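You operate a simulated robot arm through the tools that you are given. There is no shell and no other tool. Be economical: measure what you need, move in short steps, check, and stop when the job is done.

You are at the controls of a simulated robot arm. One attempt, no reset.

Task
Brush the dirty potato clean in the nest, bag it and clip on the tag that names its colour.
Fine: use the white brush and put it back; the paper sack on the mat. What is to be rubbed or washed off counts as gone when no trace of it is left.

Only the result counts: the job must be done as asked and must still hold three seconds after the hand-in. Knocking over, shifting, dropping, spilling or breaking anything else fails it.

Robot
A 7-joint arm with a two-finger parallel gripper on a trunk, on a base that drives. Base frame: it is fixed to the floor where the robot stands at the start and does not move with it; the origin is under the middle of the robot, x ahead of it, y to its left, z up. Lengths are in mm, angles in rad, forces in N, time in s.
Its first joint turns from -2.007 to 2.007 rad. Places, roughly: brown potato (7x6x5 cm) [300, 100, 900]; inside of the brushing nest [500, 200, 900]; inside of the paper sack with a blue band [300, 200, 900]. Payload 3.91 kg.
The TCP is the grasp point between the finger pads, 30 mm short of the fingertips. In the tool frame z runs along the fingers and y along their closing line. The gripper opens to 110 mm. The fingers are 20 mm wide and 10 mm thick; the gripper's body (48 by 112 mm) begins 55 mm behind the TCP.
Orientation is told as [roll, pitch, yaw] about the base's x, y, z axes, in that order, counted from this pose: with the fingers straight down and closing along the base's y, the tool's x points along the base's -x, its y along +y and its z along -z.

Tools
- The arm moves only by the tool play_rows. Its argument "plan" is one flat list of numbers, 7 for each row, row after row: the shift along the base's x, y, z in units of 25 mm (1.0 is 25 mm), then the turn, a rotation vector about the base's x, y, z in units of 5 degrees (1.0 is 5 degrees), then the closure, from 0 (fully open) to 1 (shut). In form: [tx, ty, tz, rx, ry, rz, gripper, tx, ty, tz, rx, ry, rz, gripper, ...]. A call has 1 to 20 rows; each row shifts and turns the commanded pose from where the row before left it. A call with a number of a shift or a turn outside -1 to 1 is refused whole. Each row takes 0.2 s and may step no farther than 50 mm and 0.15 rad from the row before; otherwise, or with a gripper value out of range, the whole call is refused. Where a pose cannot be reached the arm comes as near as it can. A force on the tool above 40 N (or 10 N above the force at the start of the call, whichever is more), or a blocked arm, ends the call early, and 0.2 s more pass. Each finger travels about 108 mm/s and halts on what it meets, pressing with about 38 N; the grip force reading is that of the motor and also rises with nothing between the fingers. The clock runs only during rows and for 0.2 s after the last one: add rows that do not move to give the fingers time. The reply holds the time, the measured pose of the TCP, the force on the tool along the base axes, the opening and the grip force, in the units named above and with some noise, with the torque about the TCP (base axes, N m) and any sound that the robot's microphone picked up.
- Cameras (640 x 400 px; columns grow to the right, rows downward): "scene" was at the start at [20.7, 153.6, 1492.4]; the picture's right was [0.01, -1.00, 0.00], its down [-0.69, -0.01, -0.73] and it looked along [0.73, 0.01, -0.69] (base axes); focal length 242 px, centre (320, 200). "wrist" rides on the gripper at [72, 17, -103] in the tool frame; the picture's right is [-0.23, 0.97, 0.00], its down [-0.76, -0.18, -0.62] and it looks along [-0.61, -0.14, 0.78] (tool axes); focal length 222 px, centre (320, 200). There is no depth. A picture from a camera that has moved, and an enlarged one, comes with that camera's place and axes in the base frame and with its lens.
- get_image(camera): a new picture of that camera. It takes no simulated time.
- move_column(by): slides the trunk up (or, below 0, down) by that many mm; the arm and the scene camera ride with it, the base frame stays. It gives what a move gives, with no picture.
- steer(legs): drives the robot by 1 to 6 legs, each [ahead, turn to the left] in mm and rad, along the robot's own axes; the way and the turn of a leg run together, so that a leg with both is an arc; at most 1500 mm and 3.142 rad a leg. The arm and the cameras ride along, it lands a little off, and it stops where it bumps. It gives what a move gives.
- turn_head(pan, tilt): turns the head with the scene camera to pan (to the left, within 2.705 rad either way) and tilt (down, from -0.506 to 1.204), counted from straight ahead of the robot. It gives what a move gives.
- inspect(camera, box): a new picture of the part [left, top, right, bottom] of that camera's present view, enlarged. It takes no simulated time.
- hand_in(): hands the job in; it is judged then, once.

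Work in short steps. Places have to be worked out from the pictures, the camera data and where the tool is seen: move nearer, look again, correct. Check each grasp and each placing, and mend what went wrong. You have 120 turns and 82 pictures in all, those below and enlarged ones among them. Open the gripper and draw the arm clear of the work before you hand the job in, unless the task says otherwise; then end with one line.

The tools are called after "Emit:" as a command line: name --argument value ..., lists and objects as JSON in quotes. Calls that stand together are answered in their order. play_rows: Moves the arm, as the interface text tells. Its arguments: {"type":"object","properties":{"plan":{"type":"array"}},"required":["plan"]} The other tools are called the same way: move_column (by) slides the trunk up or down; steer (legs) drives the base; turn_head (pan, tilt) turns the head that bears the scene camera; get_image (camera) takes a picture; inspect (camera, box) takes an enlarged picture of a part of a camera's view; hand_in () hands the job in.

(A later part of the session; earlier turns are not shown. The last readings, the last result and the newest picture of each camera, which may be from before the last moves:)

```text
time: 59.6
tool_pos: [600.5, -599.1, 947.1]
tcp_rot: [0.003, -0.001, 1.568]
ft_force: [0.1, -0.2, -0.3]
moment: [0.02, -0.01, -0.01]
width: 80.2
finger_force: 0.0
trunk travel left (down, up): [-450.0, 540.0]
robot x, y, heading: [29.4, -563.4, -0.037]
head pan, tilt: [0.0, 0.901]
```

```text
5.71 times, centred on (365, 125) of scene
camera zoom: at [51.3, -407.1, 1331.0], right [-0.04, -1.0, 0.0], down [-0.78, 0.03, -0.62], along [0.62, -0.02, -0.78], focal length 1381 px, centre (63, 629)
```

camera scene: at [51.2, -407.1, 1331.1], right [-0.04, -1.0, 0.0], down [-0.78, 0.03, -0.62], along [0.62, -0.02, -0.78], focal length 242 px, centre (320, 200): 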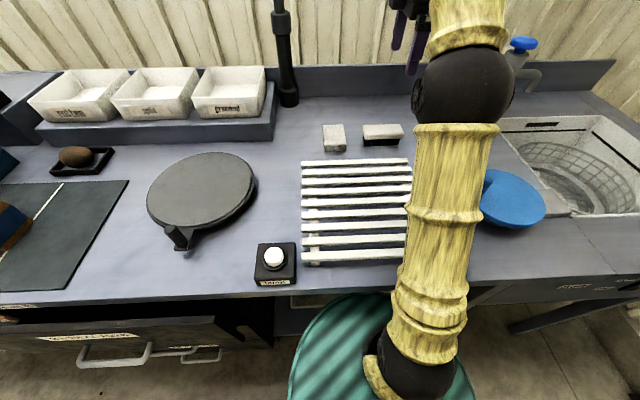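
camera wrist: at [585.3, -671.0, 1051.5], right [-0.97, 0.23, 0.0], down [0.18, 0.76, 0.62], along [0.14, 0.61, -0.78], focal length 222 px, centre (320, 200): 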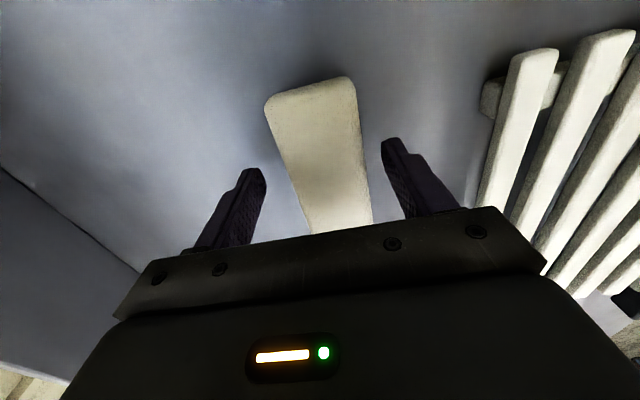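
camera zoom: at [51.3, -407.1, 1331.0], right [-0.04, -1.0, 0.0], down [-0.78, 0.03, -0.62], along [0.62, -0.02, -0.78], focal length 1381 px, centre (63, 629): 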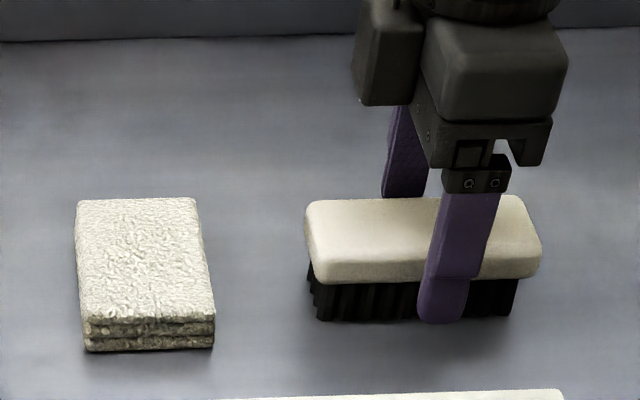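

Fingers straddle the brush. Close and lift slightly.

Emit:
play_rows --plan '[0, 0, 0, 0, 0, 0, 0.5, 0, 0, 0, 0, 0, 0, 0.7, 0, 0, 0, 0, 0, 0, 1, 0, 0, 0, 0, 0, 0, 1]'

Emit:
play_rows --plan '[0, 0, 1, 0, 0, 0, 1, 0, 0, 1, 0, 0, 0, 1, 0, 0, 1, 0, 0, 0, 1, 0, 0, 1, 0, 0, 0, 1]'

Emit:
get_image --camera "wrist"

Emit:
inspect --camera "scene" --box '[310, 60, 450, 160]'

```text
time: 60.6
tool_pos: [601.4, -598.4, 948.3]
tcp_rot: [0.004, 0.002, 1.569]
ft_force: [-0.3, -0.5, -0.4]
moment: [-0.02, -0.03, 0.01]
width: 45.2
finger_force: 38.0
trunk travel left (down, up): [-450.0, 540.0]
robot x, y, heading: [32.3, -559.4, -0.034]
head pan, tilt: [0.0, 0.901]
```

```text
time: 61.6
tool_pos: [601.0, -599.7, 1047.5]
tcp_rot: [0.004, 0.001, 1.567]
ft_force: [0.9, 0.4, -1.0]
moment: [-0.01, 0.01, 0.0]
width: 45.2
finger_force: 37.9
trunk travel left (down, up): [-450.0, 540.0]
robot x, y, heading: [29.3, -559.3, -0.035]
head pan, tilt: [0.0, 0.901]
```

```text
45 pictures are left
camera wrist: at [585.3, -671.4, 1151.6], right [-0.97, 0.23, 0.0], down [0.18, 0.76, 0.62], along [0.14, 0.61, -0.78], focal length 222 px, centre (320, 200)
```

wrist: 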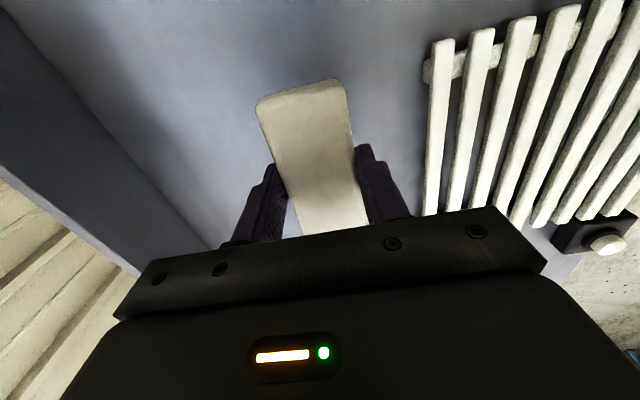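

```text
4.00 times, centred on (380, 110) of scene
camera zoom: at [51.3, -407.0, 1331.0], right [-0.04, -1.0, 0.0], down [-0.78, 0.03, -0.62], along [0.62, -0.02, -0.78], focal length 966 px, centre (80, 560)
```

zoom: 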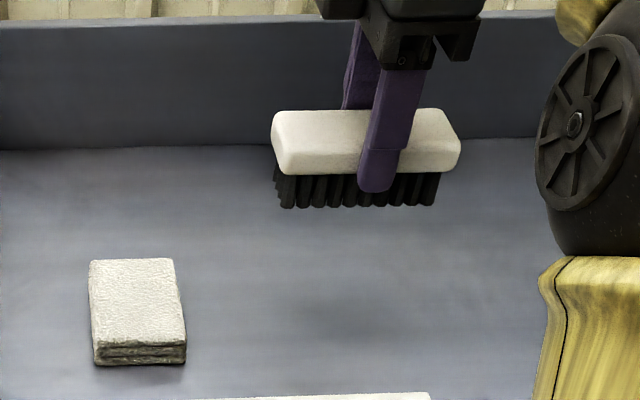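

Brush held level. Retract up and back, raise the column and drive back to stand in front of the nest (y≈170).

Emit:
play_rows --plan '[-0.5, 0, 1, 0, 0, 0, 1, -1, 0.1, 1, 0, 0, 0, 1, -1, 0.1, 1, 0, 0, 0, 1, -1, 0.1, 1, 0, 0, 0, 1, -1, 0.1, 0.5, 0, 0, 0, 1, -1, 0.1, 0, 0, 0, 0, 1, -1, 0.1, 0, 0, 0, 0, 1, -1, 0.1, 0, 0, 0, 0, 1, -1, 0.1, 0, 0, 0, 0, 1]'

Emit:
move_column --by 150

Emit:
steer --legs '[[-340, 0], [0, 1.607], [715, 0], [0, -1.571], [260, 0]]'

Emit:
get_image --camera "scene"

```text
time: 63.6
tool_pos: [388.5, -579.1, 1159.3]
tcp_rot: [0.004, -0.001, 1.572]
ft_force: [0.2, -0.3, -1.3]
moment: [0.03, -0.02, -0.01]
width: 44.8
finger_force: 38.3
trunk travel left (down, up): [-450.0, 540.0]
robot x, y, heading: [32.4, -557.1, -0.042]
head pan, tilt: [0.0, 0.901]
```

```text
time: 65.5
tool_pos: [390.5, -579.5, 1268.9]
tcp_rot: [0.005, 0.002, 1.568]
ft_force: [0.1, -0.1, -1.0]
moment: [-0.01, -0.01, 0.0]
width: 45.2
finger_force: 38.2
trunk travel left (down, up): [-561.0, 429.0]
robot x, y, heading: [28.5, -559.2, -0.036]
head pan, tilt: [0.0, 0.901]
stopped: the arm was blocked; the commanded pose is now the measured one
```

```text
time: 80.6
tool_pos: [277.6, 167.5, 1271.3]
tcp_rot: [0.005, 0.002, 1.614]
ft_force: [-0.2, 0.3, -1.7]
moment: [0.0, -0.06, -0.04]
width: 45.1
finger_force: 38.4
trunk travel left (down, up): [-561.0, 429.0]
robot x, y, heading: [-79.6, 174.8, 0.009]
head pan, tilt: [0.0, 0.901]
```

```text
43 pictures are left
camera scene: at [-67.0, 323.8, 1441.8], right [0.01, -1.0, 0.0], down [-0.78, -0.01, -0.62], along [0.62, 0.01, -0.78], focal length 242 px, centre (320, 200)
```

scene: 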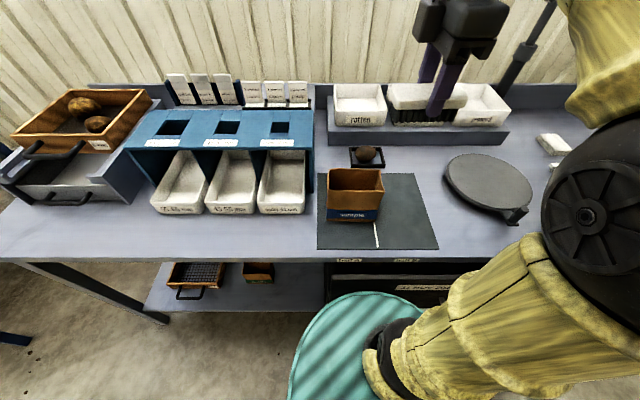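

Robot at (−80,175). Forward to x≈20, then extend the arm high over the nest, then lower the column.

Emit:
steer --legs '[[100, 0]]'

Emit:
play_rows --plan '[1, 0, 0, 0, 0, -0.5, 1, 1, 0.05, 0, 0, 0, 0, 1, 1, 0.05, 0, 0, 0, 0, 1, 1, 0.05, 0, 0, 0, 0, 1, 1, 0.05, 0, 0, 0, 0, 1, 1, 0.05, 0, 0, 0, 0, 1]'

```text
time: 81.8
tool_pos: [379.3, 168.2, 1270.8]
tcp_rot: [0.005, -0.001, 1.615]
ft_force: [0.9, -0.4, -0.6]
moment: [0.02, 0.01, 0.01]
width: 44.8
finger_force: 38.1
trunk travel left (down, up): [-561.0, 429.0]
robot x, y, heading: [20.6, 171.9, 0.012]
head pan, tilt: [0.0, 0.901]
```

```text
time: 83.2
tool_pos: [532.6, 175.5, 1271.5]
tcp_rot: [0.007, 0.002, 1.57]
ft_force: [0.9, 0.7, -0.8]
moment: [-0.02, 0.02, 0.02]
width: 45.0
finger_force: 38.7
trunk travel left (down, up): [-561.0, 429.0]
robot x, y, heading: [20.8, 177.2, 0.013]
head pan, tilt: [0.0, 0.901]
```

Lower the column 110 and look from the wrist.

Emit:
move_column --by -110

Emit:
get_image --camera "wrist"

Emit:
get_image --camera "scene"

```text
time: 84.6
tool_pos: [513.5, 190.6, 1180.6]
tcp_rot: [-0.01, 0.006, 1.599]
ft_force: [1.8, -0.7, -0.2]
moment: [0.05, 0.2, 0.01]
width: 45.0
finger_force: 38.1
trunk travel left (down, up): [-451.0, 539.0]
robot x, y, heading: [16.5, 138.2, 0.024]
head pan, tilt: [0.0, 0.901]
```

```text
42 pictures are left
camera wrist: at [498.4, 118.1, 1285.0], right [-0.98, 0.2, -0.01], down [0.15, 0.77, 0.62], along [0.13, 0.61, -0.78], focal length 222 px, centre (320, 200)
```

wrist: 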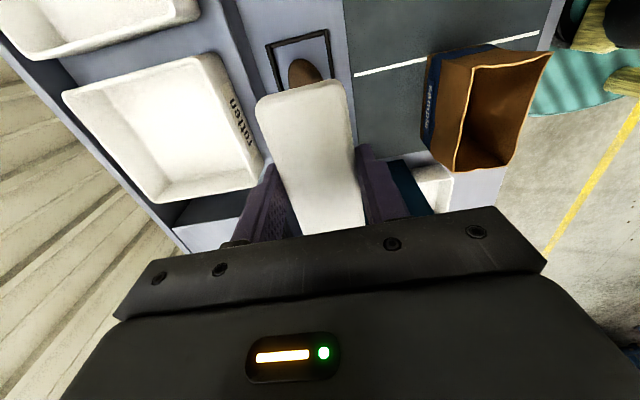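

```text
41 pictures are left
camera scene: at [-22.4, 355.2, 1344.5], right [0.02, -1.0, 0.05], down [-0.76, -0.05, -0.65], along [0.65, -0.02, -0.76], focal length 242 px, centre (320, 200)
```

scene: 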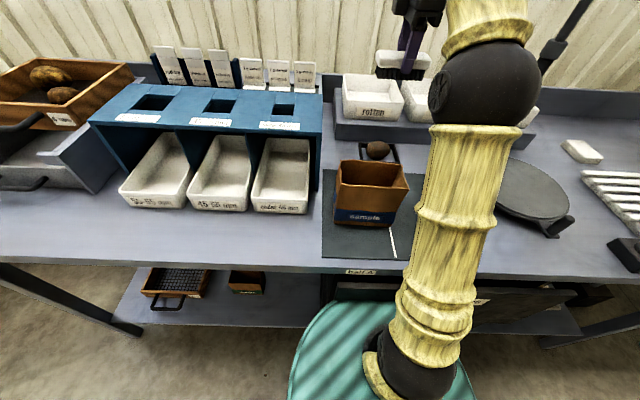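

The robot tilted and slid – something under it (likely the open drawer) was pressed by the descending trunk. Raise the column back at once.

Emit:
move_column --by 110

Emit:
turn_head --pan -0.2 --tilt 1.2

Emit:
get_image --camera "scene"

```text
time: 86.0
tool_pos: [529.4, 174.2, 1274.0]
tcp_rot: [0.003, 0.001, 1.569]
ft_force: [-0.4, -0.1, -1.0]
moment: [0.01, 0.02, 0.02]
width: 45.1
finger_force: 38.1
trunk travel left (down, up): [-561.0, 429.0]
robot x, y, heading: [20.6, 134.4, 0.033]
head pan, tilt: [0.0, 0.901]
```

```text
time: 86.8
tool_pos: [528.0, 174.5, 1273.2]
tcp_rot: [0.004, 0.001, 1.569]
ft_force: [-0.1, 0.0, -0.9]
moment: [-0.01, 0.0, 0.02]
width: 45.2
finger_force: 38.7
trunk travel left (down, up): [-561.0, 429.0]
robot x, y, heading: [17.9, 130.9, 0.04]
head pan, tilt: [-0.201, 1.201]
```

```text
40 pictures are left
camera scene: at [6.2, 276.1, 1422.1], right [-0.16, -0.99, 0.0], down [-0.92, 0.15, -0.36], along [0.36, -0.06, -0.93], focal length 242 px, centre (320, 200)
```

scene: 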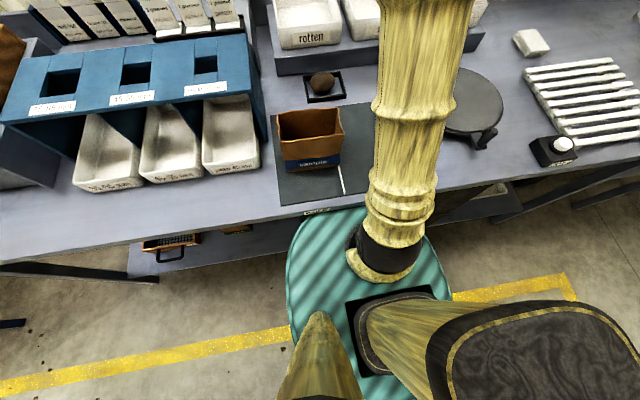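

Robot upright again, work items undisturbed. Back off 35 mm so the trunk clears the drawer, then lower the column and verify the pose doesn't shift.

Emit:
steer --legs '[[-40, 0]]'

Emit:
move_column --by -60

Emit:
move_column --by -50

Emit:
get_image --camera "scene"

```text
time: 87.7
tool_pos: [487.9, 191.3, 1273.1]
tcp_rot: [0.003, 0.004, 1.598]
ft_force: [-0.7, -0.7, -0.1]
moment: [0.04, -0.08, 0.0]
width: 44.8
finger_force: 37.9
trunk travel left (down, up): [-561.0, 429.0]
robot x, y, heading: [-22.3, 135.4, 0.034]
head pan, tilt: [-0.201, 1.201]
```

```text
time: 88.7
tool_pos: [488.1, 186.9, 1212.0]
tcp_rot: [0.004, 0.002, 1.596]
ft_force: [-0.3, 0.6, -0.8]
moment: [0.02, 0.01, -0.01]
width: 45.4
finger_force: 38.4
trunk travel left (down, up): [-501.0, 489.0]
robot x, y, heading: [-20.8, 135.9, 0.035]
head pan, tilt: [-0.201, 1.201]
```

```text
time: 89.6
tool_pos: [488.1, 188.0, 1162.6]
tcp_rot: [0.001, -0.002, 1.597]
ft_force: [-0.1, -0.7, -0.6]
moment: [-0.02, 0.0, -0.01]
width: 45.0
finger_force: 37.9
trunk travel left (down, up): [-451.0, 539.0]
robot x, y, heading: [-19.3, 136.7, 0.034]
head pan, tilt: [-0.201, 1.201]
```

```text
39 pictures are left
camera scene: at [-32.6, 277.5, 1312.0], right [-0.16, -0.99, 0.0], down [-0.92, 0.15, -0.36], along [0.36, -0.06, -0.93], focal length 242 px, centre (320, 200)
```

scene: 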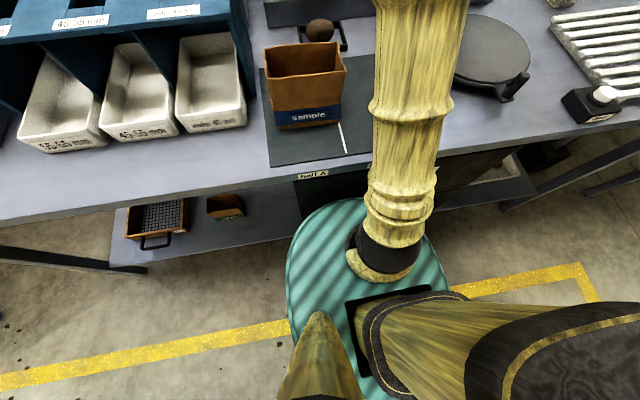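

Stable. Move the brush above the potato (TCP 537,182,1010) and aim the head to watch.

Emit:
play_rows --plan '[1, -0.12, -1, 0, 0, -0.3, 1, 0.96, -0.12, -1, 0, 0, 0, 1, 0, 0, -1, 0, 0, 0, 1, 0, 0, -1, 0, 0, 0, 1, 0, 0, -1, 0, 0, 0, 1, 0, 0, -1, 0, 0, 0, 1]'

Emit:
turn_head --pan -0.1 --tilt 0.75

Emit:
get_image --camera "scene"

Emit:
get_image --camera "wrist"

```text
time: 91.0
tool_pos: [536.5, 182.1, 1013.3]
tcp_rot: [0.003, 0.0, 1.57]
ft_force: [-0.7, -0.2, -1.5]
moment: [0.01, -0.01, -0.01]
width: 45.1
finger_force: 37.8
trunk travel left (down, up): [-451.0, 539.0]
robot x, y, heading: [-20.8, 137.5, 0.039]
head pan, tilt: [-0.201, 1.201]
```

```text
time: 91.9
tool_pos: [535.7, 180.3, 1013.4]
tcp_rot: [0.003, 0.0, 1.57]
ft_force: [0.6, -0.9, -1.4]
moment: [0.03, 0.04, 0.0]
width: 45.3
finger_force: 38.6
trunk travel left (down, up): [-451.0, 539.0]
robot x, y, heading: [-19.9, 134.9, 0.033]
head pan, tilt: [-0.099, 0.75]
```

```text
38 pictures are left
camera scene: at [-5.0, 281.4, 1343.7], right [-0.06, -1.0, 0.0], down [-0.68, 0.04, -0.73], along [0.73, -0.05, -0.68], focal length 242 px, centre (320, 200)
```

scene: 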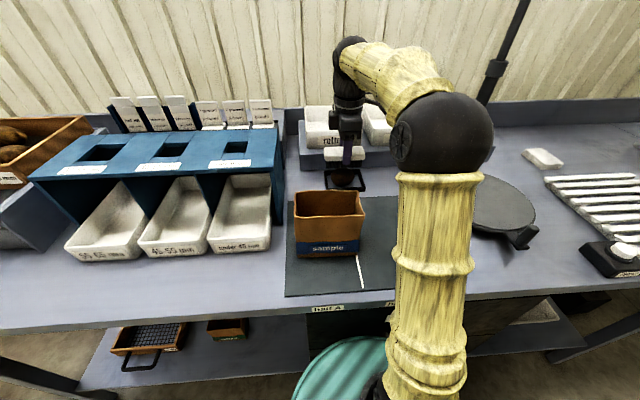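

```text
37 pictures are left
camera wrist: at [520.6, 109.3, 1118.3], right [-0.97, 0.23, 0.0], down [0.18, 0.76, 0.62], along [0.14, 0.61, -0.78], focal length 222 px, centre (320, 200)
```

wrist: 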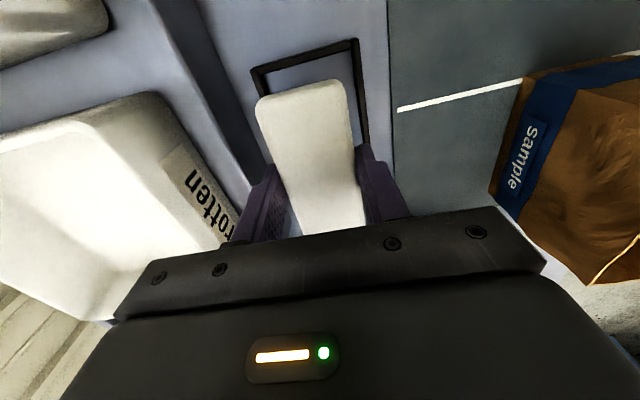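

Brush is over the potato. Descend gently to find contact.

Emit:
play_rows --plan '[0, 0, -0.3, 0, 0, 0, 1, 0, 0, -0.2, 0, 0, 0, 1, 0, 0, -0.2, 0, 0, 0, 1, 0, 0, 0, 0, 0, 0, 1]'

Emit:
inspect --camera "scene" --box '[290, 110, 390, 200]'

```text
time: 92.9
tool_pos: [538.1, 180.7, 994.0]
tcp_rot: [0.003, 0.001, 1.57]
ft_force: [0.1, 0.5, -1.0]
moment: [0.0, 0.03, -0.01]
width: 45.0
finger_force: 37.8
trunk travel left (down, up): [-451.0, 539.0]
robot x, y, heading: [-19.3, 139.6, 0.031]
head pan, tilt: [-0.099, 0.75]
```

```text
4.44 times, centred on (340, 155) of scene
camera zoom: at [-5.0, 281.4, 1343.7], right [-0.06, -1.0, 0.0], down [-0.68, 0.04, -0.73], along [0.73, -0.05, -0.68], focal length 1074 px, centre (231, 400)
```

zoom: 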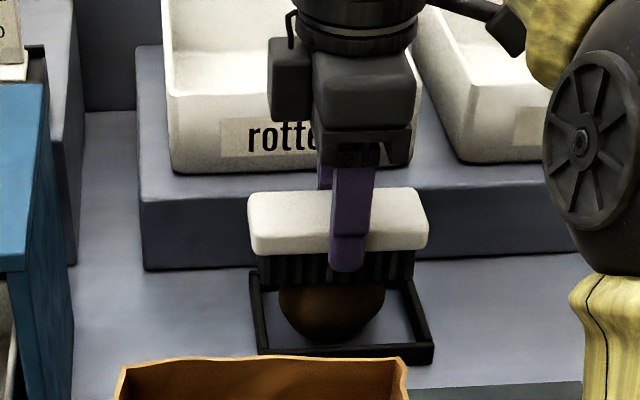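

Not quite touching yet. Go down in small steps, reading force.

Emit:
play_rows --plan '[0, 0, -0.16, 0, 0, 0, 1, 0, 0, 0, 0, 0, 0, 1]'

Emit:
play_rows --plan '[0, 0, -0.16, 0, 0, 0, 1, 0, 0, 0, 0, 0, 0, 1]'

Emit:
play_rows --plan '[0, 0, -0.12, 0, 0, 0, 1, 0, 0, 0, 0, 0, 0, 1]'

```text
time: 93.5
tool_pos: [537.1, 182.1, 993.5]
tcp_rot: [-0.002, 0.0, 1.569]
ft_force: [3.2, -0.3, 16.9]
moment: [0.09, -0.12, -0.04]
width: 45.2
finger_force: 37.7
trunk travel left (down, up): [-451.0, 539.0]
robot x, y, heading: [-16.0, 142.4, 0.034]
head pan, tilt: [-0.099, 0.75]
```

```text
time: 94.0
tool_pos: [536.8, 180.2, 993.3]
tcp_rot: [-0.012, -0.001, 1.57]
ft_force: [-4.0, -0.3, 14.4]
moment: [0.15, 0.37, 0.05]
width: 45.0
finger_force: 38.4
trunk travel left (down, up): [-451.0, 539.0]
robot x, y, heading: [-18.7, 135.4, 0.036]
head pan, tilt: [-0.099, 0.75]
stopped in row 2: the force on the tool passed its limit (the readings are from after the stop); the commanded pose is now the measured one
```

```text
time: 94.7
tool_pos: [537.3, 180.5, 992.6]
tcp_rot: [-0.019, 0.0, 1.569]
ft_force: [-4.5, -0.9, 16.1]
moment: [0.15, 0.5, 0.06]
width: 45.4
finger_force: 38.1
trunk travel left (down, up): [-451.0, 539.0]
robot x, y, heading: [-23.1, 136.0, 0.035]
head pan, tilt: [-0.099, 0.75]
stopped in row 2: the force on the tool passed its limit (the readings are from after the stop); the commanded pose is now the measured one
```

Rigid contact at TCP ≈ 993. Make back-and-forth strokes at this height in x and y.

Emit:
play_rows --plan '[0, 0, 0.04, 0.1, 0, 0, 1, 0, 0.6, 0, 0, 0, 0, 1, 0, 0.6, 0, 0, 0, 0, 1, 0, -0.6, 0, 0, 0, 0, 1, 0, -0.6, 0, 0, 0, 0, 1, 0, -0.6, 0, 0, 0, 0, 1, 0, -0.6, 0, 0, 0, 0, 1, 0, 0.6, 0, 0, 0, 0, 1, 0, 0.6, 0, 0, 0, 0, 1, 0.5, 0, 0, 0, 0, 0, 1, -0.5, 0, 0, 0, 0, 0, 1, -0.5, 0, 0, 0, 0, 0, 1, 0.5, 0, 0, 0, 0, 0, 1]'

Emit:
inspect --camera "scene" --box '[310, 140, 370, 200]'

```text
time: 97.5
tool_pos: [537.7, 181.8, 992.3]
tcp_rot: [-0.013, -0.01, 1.571]
ft_force: [-9.1, 0.2, 24.1]
moment: [0.4, 0.72, 0.11]
width: 45.0
finger_force: 37.8
trunk travel left (down, up): [-451.0, 539.0]
robot x, y, heading: [-19.5, 136.4, 0.034]
head pan, tilt: [-0.099, 0.75]
```

```text
6.67 times, centred on (340, 170) of scene
camera zoom: at [-8.6, 281.2, 1344.0], right [-0.06, -1.0, 0.0], down [-0.68, 0.04, -0.73], along [0.73, -0.05, -0.68], focal length 1611 px, centre (187, 400)
```

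zoom: 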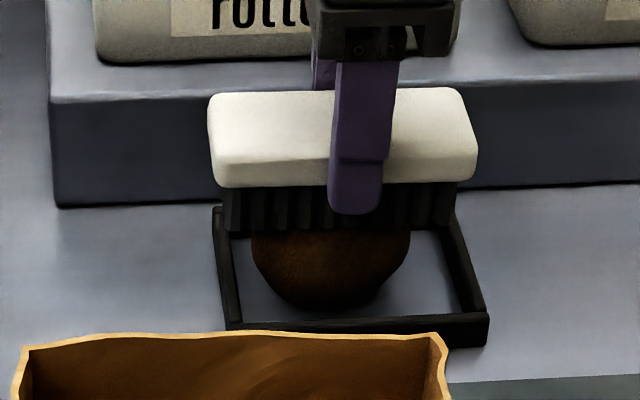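

Strokes went through. Lift and shift the brush aside to look at the potato.

Emit:
play_rows --plan '[0, 0, 1, 0, 0, 0, 1, 0, 0, 1, 0, 0, 0, 1, 0, 0, 1, 0, 0, 0, 1, 0, 0, 1, 0, 0, 0, 1]'

Emit:
inspect --camera "scene" --box '[310, 140, 370, 200]'

```text
time: 98.5
tool_pos: [539.8, 181.5, 1091.7]
tcp_rot: [-0.016, -0.009, 1.569]
ft_force: [-0.1, -1.0, -0.4]
moment: [-0.01, 0.05, 0.0]
width: 45.1
finger_force: 38.0
trunk travel left (down, up): [-451.0, 539.0]
robot x, y, heading: [-20.2, 136.3, 0.032]
head pan, tilt: [-0.099, 0.75]
```

```text
6.67 times, centred on (340, 170) of scene
camera zoom: at [-5.1, 281.4, 1343.7], right [-0.06, -1.0, 0.0], down [-0.68, 0.04, -0.73], along [0.73, -0.05, -0.68], focal length 1611 px, centre (187, 400)
```

zoom: 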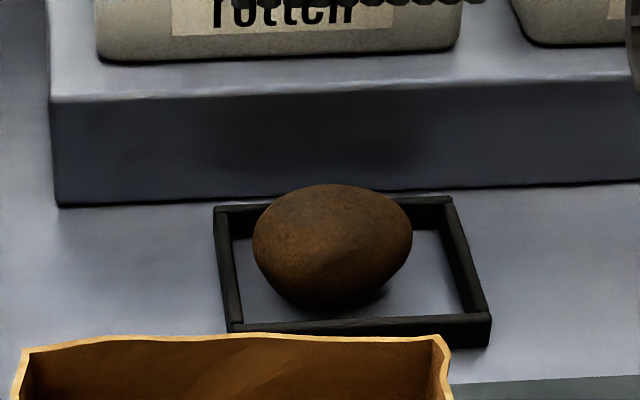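

No evident change yet. Lower again and do a longer series of strokes with slightly more pressure.

Emit:
play_rows --plan '[0, 0, -1, 0.15, 0.1, 0, 1, -0.08, 0, -1, 0, 0, 0, 1, 0, 0, -1, 0, 0, 0, 1, 0, 0, -0.98, 0, 0, 0, 1, 0, 1, 0, 0, 0, 0, 1, 0, 0.4, 0, 0, 0, 0, 1, 0, -1, 0, 0, 0, 0, 1, 0, -1, 0, 0, 0, 0, 1, 0, -0.8, 0, 0, 0, 0, 1, 0, 1, 0, 0, 0, 0, 1, 0, 1, 0, 0, 0, 0, 1, 0, 0.8, 0, 0, 0, 0, 1, 0, -1, 0, 0, 0, 0, 1, 0, -1, 0, 0, 0, 0, 1, 0, -0.8, 0, 0, 0, 0, 1, 0, 1, 0, 0, 0, 0, 1, 0, 0.4, 0, 0, 0, 0, 1]'

Emit:
play_rows --plan '[0.6, 0, 0, 0, 0, 0, 1, -0.6, 0, 0, 0, 0, 0, 1, -0.6, 0, 0, 0, 0, 0, 1, 0.6, 0, 0, 0, 0, 0, 1, 0.6, 0, 0, 0, 0, 0, 1, -0.6, 0, 0, 0, 0, 0, 1, -0.6, 0, 0, 0, 0, 0, 1, 0.6, 0, 0, 0, 0, 0, 1, 0, 0, 1, 0, 0, 0, 1, 0, 0, 1, 0, 0, 0, 1, 0, 0, 1, 0, 0, 0, 1]'

Emit:
inspect --camera "scene" --box '[310, 140, 370, 200]'

```text
time: 102.0
tool_pos: [534.7, 178.6, 992.6]
tcp_rot: [-0.009, -0.019, 1.569]
ft_force: [0.2, -8.7, 18.0]
moment: [-0.04, -0.11, -0.06]
width: 45.0
finger_force: 38.1
trunk travel left (down, up): [-451.0, 539.0]
robot x, y, heading: [-20.0, 138.5, 0.033]
head pan, tilt: [-0.099, 0.75]
```

```text
time: 104.5
tool_pos: [539.0, 183.3, 1067.0]
tcp_rot: [-0.007, -0.021, 1.569]
ft_force: [0.3, -0.4, -0.6]
moment: [0.01, -0.02, 0.01]
width: 45.1
finger_force: 37.7
trunk travel left (down, up): [-451.0, 539.0]
robot x, y, heading: [-20.9, 133.9, 0.035]
head pan, tilt: [-0.099, 0.75]
```

```text
6.67 times, centred on (340, 170) of scene
camera zoom: at [-4.9, 281.4, 1343.7], right [-0.06, -1.0, 0.0], down [-0.68, 0.04, -0.73], along [0.73, -0.05, -0.68], focal length 1611 px, centre (187, 400)
```

zoom: 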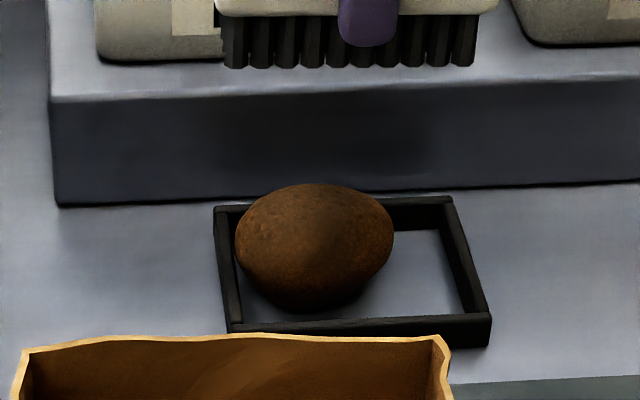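

Colour looks warmer now but the potato is in the hand's shadow. Move the hand up and sideways and zoom further.

Emit:
play_rows --plan '[0, -1, 1, 0, 0.1, 0, 1, 0, -1, 1, 0, 0.1, 0, 1, 0, -1, 0.5, 0, 0, 0, 1, 0, -1, 0, 0, 0, 0, 1, 0, -1, 0, 0, 0, 0, 1]'

Emit:
inspect --camera "scene" --box '[325, 155, 357, 187]'

Emit:
get_image --camera "wrist"

```text
time: 105.7
tool_pos: [539.1, 55.1, 1129.5]
tcp_rot: [0.012, -0.019, 1.568]
ft_force: [0.0, -0.7, -0.1]
moment: [0.0, 0.01, -0.04]
width: 45.2
finger_force: 37.4
trunk travel left (down, up): [-451.0, 539.0]
robot x, y, heading: [-19.5, 135.7, 0.04]
head pan, tilt: [-0.099, 0.75]
```

```text
12.50 times, centred on (341, 171) of scene
camera zoom: at [-4.9, 281.3, 1343.7], right [-0.06, -1.0, 0.0], down [-0.68, 0.04, -0.73], along [0.73, -0.05, -0.68], focal length 3020 px, centre (58, 562)
```

zoom: 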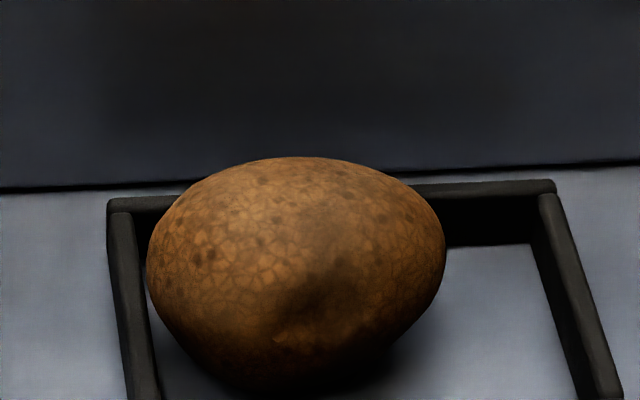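

```text
31 pictures are left
camera wrist: at [523.3, -17.8, 1232.5], right [-0.97, 0.23, 0.02], down [0.19, 0.75, 0.64], along [0.13, 0.62, -0.77], focal length 222 px, centre (320, 200)
```

wrist: 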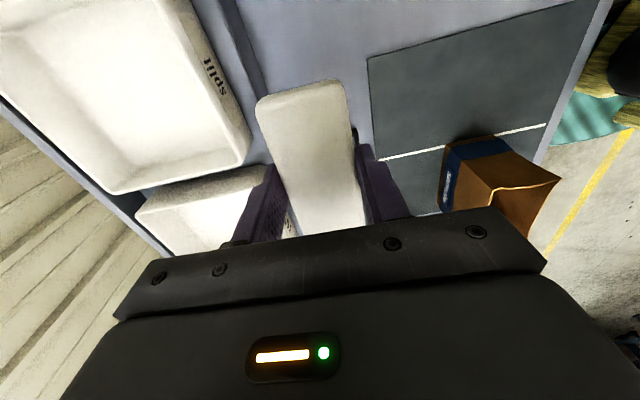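

Brushing works: the top is nearly clean (yellow-tan skin) and a dark patch remains on the front slope. I'll tilt the brush 30° (bristles facing the front side) and stroke there.

Emit:
play_rows --plan '[-0.33, 0.9, 0, -0.22, -1, 0, 1, -0.33, 0.9, -0.6, 0, -1, 0, 1, -0.33, 0.9, -0.6, 0, -1, 0, 1, -0.33, 0.9, -0.7, 0, -1, 0, 1, -0.33, 0.9, -0.8, 0, -1, 0, 1, -0.33, 0.9, -0.8, 0, -1, 0, 1, 0, 0, -0.8, 0, 0, 0, 1]'

Emit:
inspect --camera "scene" --box '[300, 120, 380, 200]'

```text
time: 107.2
tool_pos: [488.4, 190.4, 1020.7]
tcp_rot: [-0.512, -0.004, 1.57]
ft_force: [-0.3, 0.4, -0.6]
moment: [-0.01, 0.0, -0.01]
width: 45.2
finger_force: 38.1
trunk travel left (down, up): [-451.0, 539.0]
robot x, y, heading: [-23.8, 134.5, 0.038]
head pan, tilt: [-0.099, 0.75]
```

```text
5.00 times, centred on (340, 160) of scene
camera zoom: at [-5.2, 281.6, 1343.7], right [-0.06, -1.0, 0.0], down [-0.68, 0.04, -0.73], along [0.73, -0.05, -0.68], focal length 1208 px, centre (220, 400)
```

zoom: 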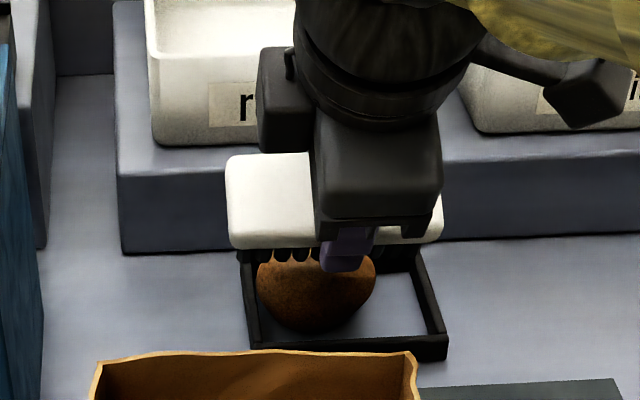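

Tilt is right. Close in along the tool axis in small steps until contact.

Emit:
play_rows --plan '[0, 0, -0.8, 0, 0, 0, 1, 0.1, 0, -0.17, 0, 0, 0, 1, 0.1, 0, -0.17, 0, 0, 0, 1, 0, 0, 0, 0, 0, 0, 1]'

Emit:
play_rows --plan '[0.1, 0, -0.17, 0, 0, 0, 1, 0.1, 0, -0.17, 0, 0, 0, 1, 0, 0, 0, 0, 0, 0, 1]'

```text
time: 108.2
tool_pos: [493.8, 191.3, 993.0]
tcp_rot: [-0.512, -0.001, 1.569]
ft_force: [1.1, -0.6, -1.1]
moment: [0.0, 0.0, -0.05]
width: 45.1
finger_force: 37.9
trunk travel left (down, up): [-451.0, 539.0]
robot x, y, heading: [-20.6, 137.8, 0.035]
head pan, tilt: [-0.099, 0.75]
```

```text
time: 109.0
tool_pos: [499.1, 192.8, 984.6]
tcp_rot: [-0.513, -0.003, 1.571]
ft_force: [-0.6, -0.4, -0.7]
moment: [0.03, 0.03, -0.02]
width: 45.2
finger_force: 38.1
trunk travel left (down, up): [-451.0, 539.0]
robot x, y, heading: [-20.3, 136.0, 0.029]
head pan, tilt: [-0.099, 0.75]
```

Emit:
play_rows --plan '[0.06, 0, -0.1, 0, 0, 0, 1, 0.06, 0, -0.1, 0, 0, 0, 1, 0, 0, 0, 0, 0, 0, 1]'

```text
time: 109.8
tool_pos: [499.3, 191.9, 984.5]
tcp_rot: [-0.523, -0.003, 1.572]
ft_force: [-8.5, -1.1, 28.7]
moment: [0.21, -0.17, 0.04]
width: 45.3
finger_force: 38.7
trunk travel left (down, up): [-451.0, 539.0]
robot x, y, heading: [-23.6, 137.2, 0.037]
head pan, tilt: [-0.099, 0.75]
```

Contact. Stroke along y at three tangential offsets.

Emit:
play_rows --plan '[-0.04, 0, 0.07, 0, 0, 0, 1, 0, -0.9, 0, 0, 0, 0, 1, 0, -0.3, 0, 0, 0, 0, 1, 0, 1, 0, 0, 0, 0, 1, 0, 1, 0, 0, 0, 0, 1, 0, 0.2, 0, 0, 0, 0, 1, 0, -1, 0, 0, 0, 0, 1, 0, -1, 0, 0, 0, 0, 1, 0.3, 0, 0.16, 0, 0, 0, 1, 0, 1, 0, 0, 0, 0, 1, 0, 1, 0, 0, 0, 0, 1, -0.5, 0, -0.27, 0, 0, 0, 1, 0, -1, 0, 0, 0, 0, 1, 0, -1, 0, 0, 0, 0, 1, 0.2, 0, 0.11, 0, 0, 0, 1, 0, 1, 0, 0, 0, 0, 1, 0, 1, 0, 0, 0, 0, 1, 0, -1, 0, 0, 0, 0, 1]'

Emit:
play_rows --plan '[-0.5, 0, 0.86, 0, 0, 0, 1, -0.5, -1, 0.86, 0, 0, 0, 1, 0, -1, 1, 0, 0, 0, 1, 0, -1, 1, 0, 0, 0, 1, 0, -1, 0, 0, 0, 0, 1, 0, -1, 0, 0, 0, 0, 1]'

Emit:
inspect --camera "scene" --box '[325, 155, 357, 187]'

```text
time: 113.7
tool_pos: [500.9, 192.8, 982.2]
tcp_rot: [-0.513, -0.002, 1.573]
ft_force: [-0.8, -0.2, -0.9]
moment: [-0.04, 0.03, -0.02]
width: 44.8
finger_force: 38.4
trunk travel left (down, up): [-451.0, 539.0]
robot x, y, heading: [-21.2, 137.1, 0.037]
head pan, tilt: [-0.099, 0.75]
```

```text
time: 115.0
tool_pos: [474.9, 68.4, 1074.9]
tcp_rot: [-0.51, -0.002, 1.573]
ft_force: [0.2, 0.2, -0.7]
moment: [-0.01, 0.02, -0.03]
width: 44.9
finger_force: 38.3
trunk travel left (down, up): [-451.0, 539.0]
robot x, y, heading: [-19.7, 138.9, 0.031]
head pan, tilt: [-0.099, 0.75]
```

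```text
12.50 times, centred on (341, 171) of scene
camera zoom: at [-5.1, 281.3, 1343.7], right [-0.06, -1.0, 0.0], down [-0.68, 0.04, -0.73], along [0.73, -0.05, -0.68], focal length 3020 px, centre (58, 562)
```

zoom: 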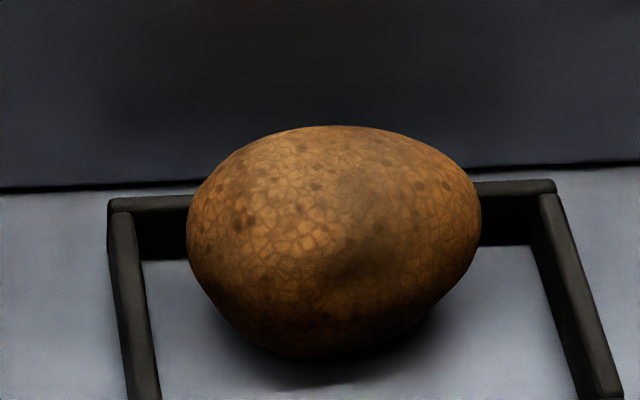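

Good progress; the dirt is fading. The potato is now near (550,180). Return to flat brush and do a long stroking series on the top.

Emit:
play_rows --plan '[0.47, 0.75, 0, 0, 0.98, 0, 1, 0.47, 0.75, 0, 0, 0.98, 0, 1, 0.47, 0.75, 0, 0, 0.98, 0, 1, 0.47, 0.75, 0, 0, 0.98, 0, 1, 0.47, 0.75, 0, 0, 0.98, 0, 1, 0.47, 0.75, 0, 0, 0.98, 0, 1, 0, 0, -1, 0, 0, 0, 1, 0, 0, -1, 0, 0, 0, 1, 0, 0, -0.8, 0, 0, 0, 1, 0, 0, -0.4, 0, 0, 0, 1, 0, 0, 0, 0, 0, 0, 1]'

```text
time: 117.5
tool_pos: [546.1, 180.4, 994.2]
tcp_rot: [0.0, 0.0, 1.568]
ft_force: [-0.8, -0.4, -0.7]
moment: [0.03, 0.01, 0.01]
width: 44.9
finger_force: 37.8
trunk travel left (down, up): [-451.0, 539.0]
robot x, y, heading: [-24.4, 135.1, 0.038]
head pan, tilt: [-0.099, 0.75]
```

Emit:
play_rows --plan '[0, 0, -0.14, 0, 0, 0, 1, 0, 1, 0, 0, 0, 0, 1, 0, -1, 0, 0, 0, 0, 1, 0, -1, 0, 0, 0, 0, 1, 0, 1, 0, 0, 0, 0, 1, 0, 1, 0, 0, 0, 0, 1, 0, -1, 0, 0, 0, 0, 1, 0, -1, 0, 0, 0, 0, 1, 0, 1, 0, 0, 0, 0, 1, 0.5, 0, 0, 0, 0, 0, 1, -0.5, 0, 0, 0, 0, 0, 1, -0.5, 0, 0, 0, 0, 0, 1, 0.5, 0, 0, 0, 0, 0, 1, 0, 1, 0, 0, 0, 0, 1, 0, -1, 0, 0, 0, 0, 1, 0, -1, 0, 0, 0, 0, 1, 0, 1, 0, 0, 0, 0, 1, 0, 1, 0, 0, 0, 0, 1, 0, -1, 0, 0, 0, 0, 1]'

Emit:
play_rows --plan '[0, 1, 0, 0, 0, 0, 1, 0, -1, 0, 0, 0, 0, 1, 0, -1, 0, 0, 0, 0, 1, 0, 1, 0, 0, 0, 0, 1, 0.5, 0, 0, 0, 0, 0, 1, -0.5, 0, 0, 0, 0, 0, 1, -0.5, 0, 0, 0, 0, 0, 1, 0.5, 0, 0, 0, 0, 0, 1, 0, 0, 1, 0, 0, 0, 1, 0, -1, 1, 0, 0, 0, 1, 0, -1, 1, 0, 0, 0, 1, 0, -1, 1, 0, 0, 0, 1, 0, -1, 0, 0, 0, 0, 1, 0, -1, 0, 0, 0, 0, 1]'

Emit:
inspect --camera "scene" --box '[325, 155, 357, 187]'

```text
time: 121.5
tool_pos: [545.9, 180.9, 993.2]
tcp_rot: [-0.001, -0.003, 1.57]
ft_force: [-0.9, -1.4, 5.6]
moment: [-0.01, -0.02, -0.01]
width: 45.2
finger_force: 37.8
trunk travel left (down, up): [-451.0, 539.0]
robot x, y, heading: [-24.7, 132.0, 0.033]
head pan, tilt: [-0.099, 0.75]
```

```text
time: 124.5
tool_pos: [545.9, 54.4, 1089.2]
tcp_rot: [0.001, -0.007, 1.57]
ft_force: [-0.4, -0.2, -1.0]
moment: [0.01, -0.01, 0.01]
width: 45.0
finger_force: 37.6
trunk travel left (down, up): [-451.0, 539.0]
robot x, y, heading: [-21.2, 133.2, 0.033]
head pan, tilt: [-0.099, 0.75]
```

```text
12.50 times, centred on (341, 171) of scene
camera zoom: at [-5.0, 281.2, 1343.8], right [-0.06, -1.0, 0.0], down [-0.68, 0.04, -0.73], along [0.73, -0.05, -0.68], focal length 3020 px, centre (58, 562)
```

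zoom: 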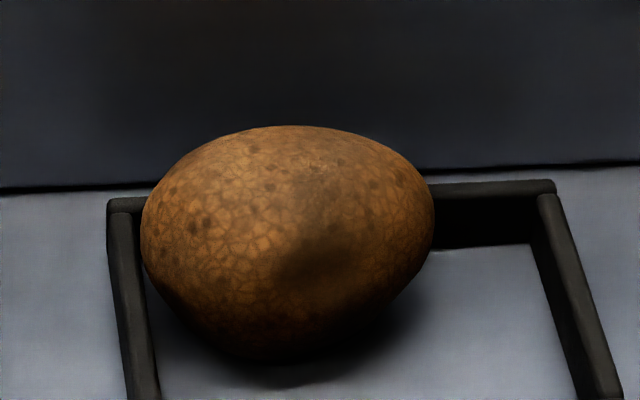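

The remaining dark patch faces the front more steeply. I'll tilt to 40° and brush there, keeping a bit to −y to stay clear of the sack.

Emit:
play_rows --plan '[-0.325, 0.555, -0.15, 0, -1, 0, 1, -0.325, 0.555, -0.15, 0, -1, 0, 1, -0.325, 0.555, -0.15, 0, -1, 0, 1, -0.325, 0.555, -0.15, 0, -1, 0, 1, -0.325, 0.555, -0.15, 0, -1, 0, 1, -0.325, 0.555, -0.15, 0, -1, 0, 1, -0.325, 0.555, -0.15, 0, -1, 0, 1, -0.325, 0.555, -0.15, 0, -1, 0, 1, 0, 0, -1, 0, 0, 0, 1, 0, 0, -1, 0, 0, 0, 1, 0.16, 0, -0.5, 0, 0, 0, 1, 0, 0, 0, 0, 0, 0, 1]'

Emit:
get_image --camera "scene"

```text
time: 127.0
tool_pos: [486.0, 165.8, 998.7]
tcp_rot: [-0.699, -0.002, 1.571]
ft_force: [0.0, 0.4, -1.4]
moment: [-0.04, 0.03, -0.01]
width: 45.2
finger_force: 38.1
trunk travel left (down, up): [-451.0, 539.0]
robot x, y, heading: [-17.4, 135.6, 0.039]
head pan, tilt: [-0.099, 0.75]
```

```text
27 pictures are left
camera scene: at [-5.0, 281.4, 1343.7], right [-0.06, -1.0, 0.0], down [-0.68, 0.04, -0.73], along [0.73, -0.05, -0.68], focal length 242 px, centre (320, 200)
```

scene: 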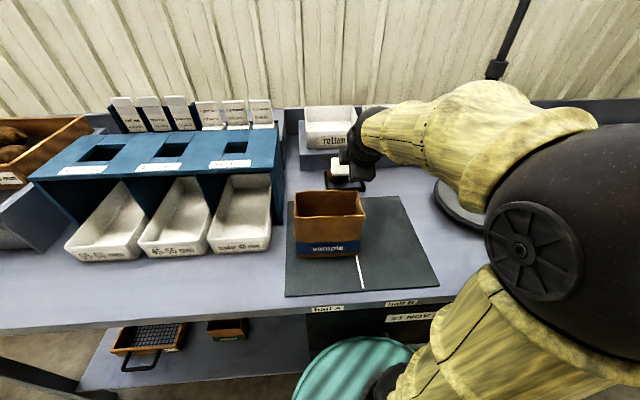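

Clear of the sack. Approach along the tool axis until contact.

Emit:
play_rows --plan '[0.13, 0, -0.15, 0, 0, 0, 1, 0.13, 0, -0.15, 0, 0, 0, 1, 0.13, 0, -0.15, 0, 0, 0, 1, 0, 0, 0, 0, 0, 0, 1]'

Emit:
play_rows --plan '[0.1, 0, -0.12, 0, 0, 0, 1, 0.1, 0, -0.12, 0, 0, 0, 1, 0, 0, 0, 0, 0, 0, 1]'

```text
time: 128.1
tool_pos: [493.5, 165.9, 988.7]
tcp_rot: [-0.699, -0.002, 1.572]
ft_force: [-0.4, 0.4, -1.5]
moment: [-0.01, 0.01, 0.01]
width: 45.1
finger_force: 37.8
trunk travel left (down, up): [-451.0, 539.0]
robot x, y, heading: [-22.4, 136.2, 0.034]
head pan, tilt: [-0.099, 0.75]
```

```text
time: 128.8
tool_pos: [499.6, 166.1, 981.5]
tcp_rot: [-0.696, -0.004, 1.573]
ft_force: [-0.5, 1.5, -1.6]
moment: [-0.04, -0.02, -0.03]
width: 45.0
finger_force: 38.3
trunk travel left (down, up): [-451.0, 539.0]
robot x, y, heading: [-20.5, 133.6, 0.033]
head pan, tilt: [-0.099, 0.75]
```

Emit:
play_rows --plan '[0.13, 0, -0.1, 0, 0, 0, 1, 0.13, 0, -0.1, 0, 0, 0, 1, 0, 0, 0, 0, 0, 0, 1]'

Emit:
play_rows --plan '[0.13, 0, -0.1, 0, 0, 0, 1, 0.13, 0, -0.1, 0, 0, 0, 1, 0, 0, 0, 0, 0, 0, 1]'

```text
time: 129.7
tool_pos: [504.0, 166.0, 979.5]
tcp_rot: [-0.702, -0.002, 1.574]
ft_force: [-13.1, 0.3, 12.6]
moment: [0.36, 0.17, 0.42]
width: 45.1
finger_force: 37.9
trunk travel left (down, up): [-451.0, 539.0]
robot x, y, heading: [-22.6, 135.1, 0.033]
head pan, tilt: [-0.099, 0.75]
```

```text
time: 130.1
tool_pos: [504.3, 165.5, 979.2]
tcp_rot: [-0.705, -0.003, 1.574]
ft_force: [-27.5, -1.2, 18.9]
moment: [0.5, 0.54, 0.84]
width: 45.3
finger_force: 38.1
trunk travel left (down, up): [-451.0, 539.0]
robot x, y, heading: [-21.4, 136.5, 0.037]
head pan, tilt: [-0.099, 0.75]
stopped in row 2: the force on the tool passed its limit (the readings are from after the stop); the commanded pose is now the measured one
```

Firm contact with the potato backed by the rear wall. Stroke in y and tangentially.

Emit:
play_rows --plan '[0, 0.8, 0, 0, 0, 0, 1, 0, -1, 0, 0, 0, 0, 1, 0, -1, 0, 0, 0, 0, 1, 0, 1, 0, 0, 0, 0, 1, 0, 1, 0, 0, 0, 0, 1, 0.2, 0, 0.17, 0, 0, 0, 1, 0, -1, 0, 0, 0, 0, 1, 0, -1, 0, 0, 0, 0, 1, 0, 1, 0, 0, 0, 0, 1, 0, 1, 0, 0, 0, 0, 1, -0.3, 0, -0.26, 0, 0, 0, 1, 0, -1, 0, 0, 0, 0, 1, 0, -1, 0, 0, 0, 0, 1, 0, 1, 0, 0, 0, 0, 1, 0, 1, 0, 0, 0, 0, 1, 0.1, -0.5, 0.09, 0, 0, 0, 1]'

Emit:
play_rows --plan '[0.3, 0.5, 0.26, 0, 0, 0, 1, -0.6, 0, -0.5, 0, 0, 0, 1, 0.6, -0.5, 0.5, 0, 0, 0, 1, -0.6, 0, -0.5, 0, 0, 0, 1, 0.3, -0.2, 0.25, 0, 0, 0, 1, 0, 1, 0, 0, 0, 0, 1, 0, -1, 0, 0, 0, 0, 1, -0.6, 0, 0.8, 0, 0, 0, 1, -0.5, -1, 0.9, 0, 0, 0, 1, 0, -1, 1, 0, 0, 0, 1, 0, -1, 1, 0, 0, 0, 1, 0, -1, 0, 0, 0, 0, 1, 0, -1, 0, 0, 0, 0, 1]'

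Emit:
inspect --camera "scene" --box '[325, 155, 357, 187]'

```text
time: 130.7
tool_pos: [504.7, 172.9, 979.6]
tcp_rot: [-0.713, -0.005, 1.585]
ft_force: [-24.2, 1.6, 18.7]
moment: [0.62, 0.43, 0.76]
width: 45.1
finger_force: 38.6
trunk travel left (down, up): [-451.0, 539.0]
robot x, y, heading: [-20.2, 134.8, 0.038]
head pan, tilt: [-0.099, 0.75]
stopped in row 3: the force on the tool passed its limit (the readings are from after the stop); the commanded pose is now the measured one
```

```text
time: 131.2
tool_pos: [509.5, 178.6, 985.8]
tcp_rot: [-0.711, -0.003, 1.579]
ft_force: [-25.0, -3.2, 17.1]
moment: [0.09, 0.63, 0.28]
width: 45.0
finger_force: 37.9
trunk travel left (down, up): [-451.0, 539.0]
robot x, y, heading: [-17.3, 135.8, 0.032]
head pan, tilt: [-0.099, 0.75]
stopped in row 2: the force on the tool passed its limit (the readings are from after the stop); the commanded pose is now the measured one
```

```text
12.50 times, centred on (341, 171) of scene
camera zoom: at [-10.0, 280.8, 1343.8], right [-0.07, -1.0, 0.0], down [-0.68, 0.04, -0.73], along [0.73, -0.05, -0.68], focal length 3020 px, centre (58, 562)
```

zoom: 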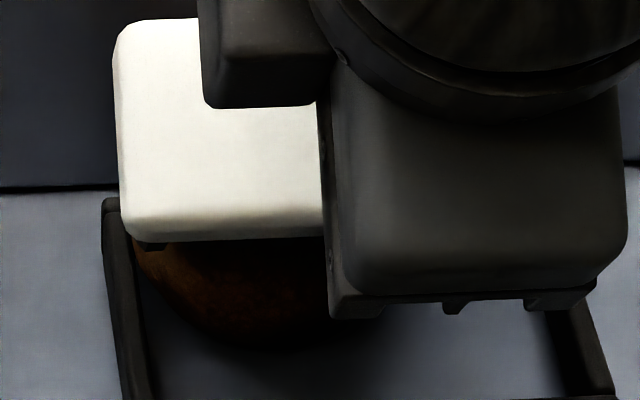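

Force limit reached; back off 1.5 mm and stroke more lightly.

Emit:
play_rows --plan '[-0.07, 0, 0.06, 0, 0, 0, 1, 0, -1, 0, 0, 0, 0, 1, 0, -0.6, 0, 0, 0, 0, 1, 0, 1, 0, 0, 0, 0, 1, 0, 0.6, 0, 0, 0, 0, 1, -0.15, 0, -0.12, 0, 0, 0, 1, 0, -1, 0, 0, 0, 0, 1, 0, -0.6, 0, 0, 0, 0, 1, 0, 1, 0, 0, 0, 0, 1, 0, 0.6, 0, 0, 0, 0, 1, 0.1, -1, 0.08, 0, 0, 0, 1, 0, -0.6, 0, 0, 0, 0, 1, 0, 1, 0, 0, 0, 0, 1, 0, 0.6, 0, 0, 0, 0, 1, 0, -1, 0, 0, 0, 0, 1, 0, -0.6, 0, 0, 0, 0, 1]'

```text
time: 134.6
tool_pos: [510.7, 141.1, 983.6]
tcp_rot: [-0.707, -0.001, 1.58]
ft_force: [-3.7, 1.5, 4.4]
moment: [0.36, 0.09, 0.23]
width: 45.3
finger_force: 38.2
trunk travel left (down, up): [-451.0, 539.0]
robot x, y, heading: [-23.9, 137.8, 0.039]
head pan, tilt: [-0.099, 0.75]
```

Strokes completed with contact. Another round slightly firmer, then retreat and look.

Emit:
play_rows --plan '[0.03, 0, -0.03, 0, 0, 0, 1, 0, 1, 0, 0, 0, 0, 1, 0, 0.6, 0, 0, 0, 0, 1, 0, -1, 0, 0, 0, 0, 1, 0, -0.6, 0, 0, 0, 0, 1, -0.2, 0, -0.16, 0, 0, 0, 1, 0, 1, 0, 0, 0, 0, 1, 0, 0.6, 0, 0, 0, 0, 1, 0, -1, 0, 0, 0, 0, 1, 0, -0.6, 0, 0, 0, 0, 1, 0, 1, 0, 0, 0, 0, 1, 0, 0.6, 0, 0, 0, 0, 1, 0, -1, 0, 0, 0, 0, 1, -0.6, 0, 0.8, 0, 0, 0, 1, -0.5, -1, 0.9, 0, 0, 0, 1, 0, -1, 1, 0, 0, 0, 1, 0, -1, 1, 0, 0, 0, 1, 0, -1, 0, 0, 0, 0, 1, 0, -1, 0, 0, 0, 0, 1]'

Emit:
inspect --camera "scene" --box '[325, 155, 357, 187]'

```text
time: 138.6
tool_pos: [481.2, 28.6, 1073.1]
tcp_rot: [-0.706, -0.004, 1.58]
ft_force: [0.4, 0.2, -1.3]
moment: [0.0, 0.02, 0.01]
width: 45.0
finger_force: 38.4
trunk travel left (down, up): [-451.0, 539.0]
robot x, y, heading: [-19.7, 136.0, 0.038]
head pan, tilt: [-0.099, 0.75]
```

```text
12.50 times, centred on (341, 171) of scene
camera zoom: at [-5.2, 281.3, 1343.7], right [-0.07, -1.0, 0.0], down [-0.68, 0.04, -0.73], along [0.73, -0.05, -0.68], focal length 3020 px, centre (58, 562)
```

zoom: 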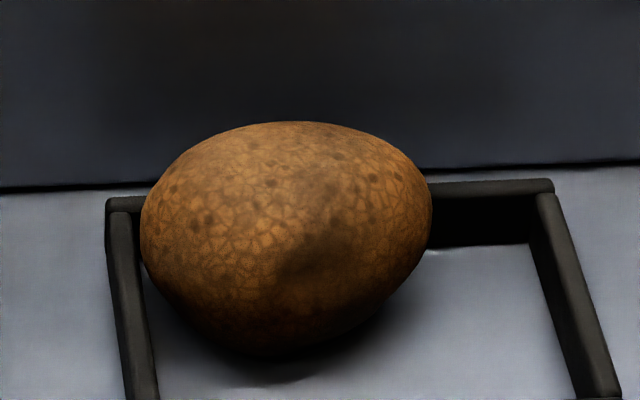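

A dark spot persists at the same place on the skin; it may be a dent's shading. I'll check it from above with the wrist camera: level the tool and hover at +y beside the nest.

Emit:
play_rows --plan '[0.3, 0.2, 0.1, 0, 1, 0, 1, 0.3, 0.2, 0.1, 0, 1, 0, 1, 0.3, 0.2, 0, 0, 1, 0, 1, 0.3, 0.2, 0, 0, 1, 0, 1, 0.3, 0.2, 0, 0, 1, 0, 1, 0.3, 0.2, 0, 0, 1, 0, 1, 0.3, 0.8, 0, 0, 1, 0, 1, 0.3, 1, 0, 0, 1, 0, 1, 0, 1, 0, 0, 0, 0, 1, 0, 1, 0, 0, 0, 0, 1, 0, 1, 0, 0, 0, 0, 1, 0, 1, 0, 0, 0, 0, 1, 0, 1, 0, 0, 0, 0, 1, 0, 1, 0, 0, 0, 0, 1]'

Emit:
inspect --camera "wrist" --box '[220, 0, 400, 112]'

```text
time: 141.6
tool_pos: [538.9, 256.1, 1077.9]
tcp_rot: [-0.007, -0.007, 1.575]
ft_force: [-0.8, 0.3, -1.9]
moment: [0.02, -0.01, 0.04]
width: 44.6
finger_force: 37.7
trunk travel left (down, up): [-451.0, 539.0]
robot x, y, heading: [-19.8, 132.6, 0.031]
head pan, tilt: [-0.099, 0.75]
```

```text
3.56 times, centred on (310, 56) of wrist
camera zoom: at [522.7, 182.1, 1180.7], right [-0.97, 0.22, -0.01], down [0.17, 0.76, 0.63], along [0.15, 0.61, -0.78], focal length 790 px, centre (356, 712)
```

zoom: 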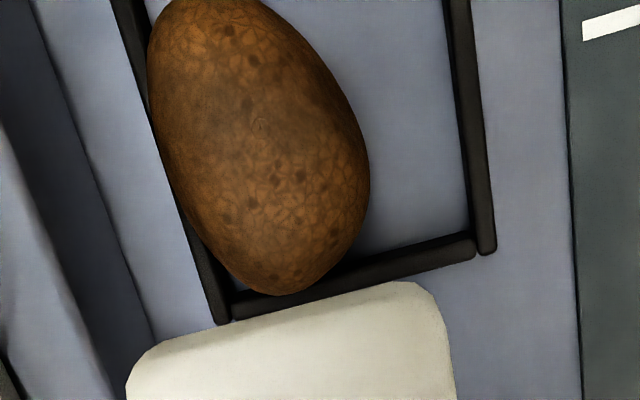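

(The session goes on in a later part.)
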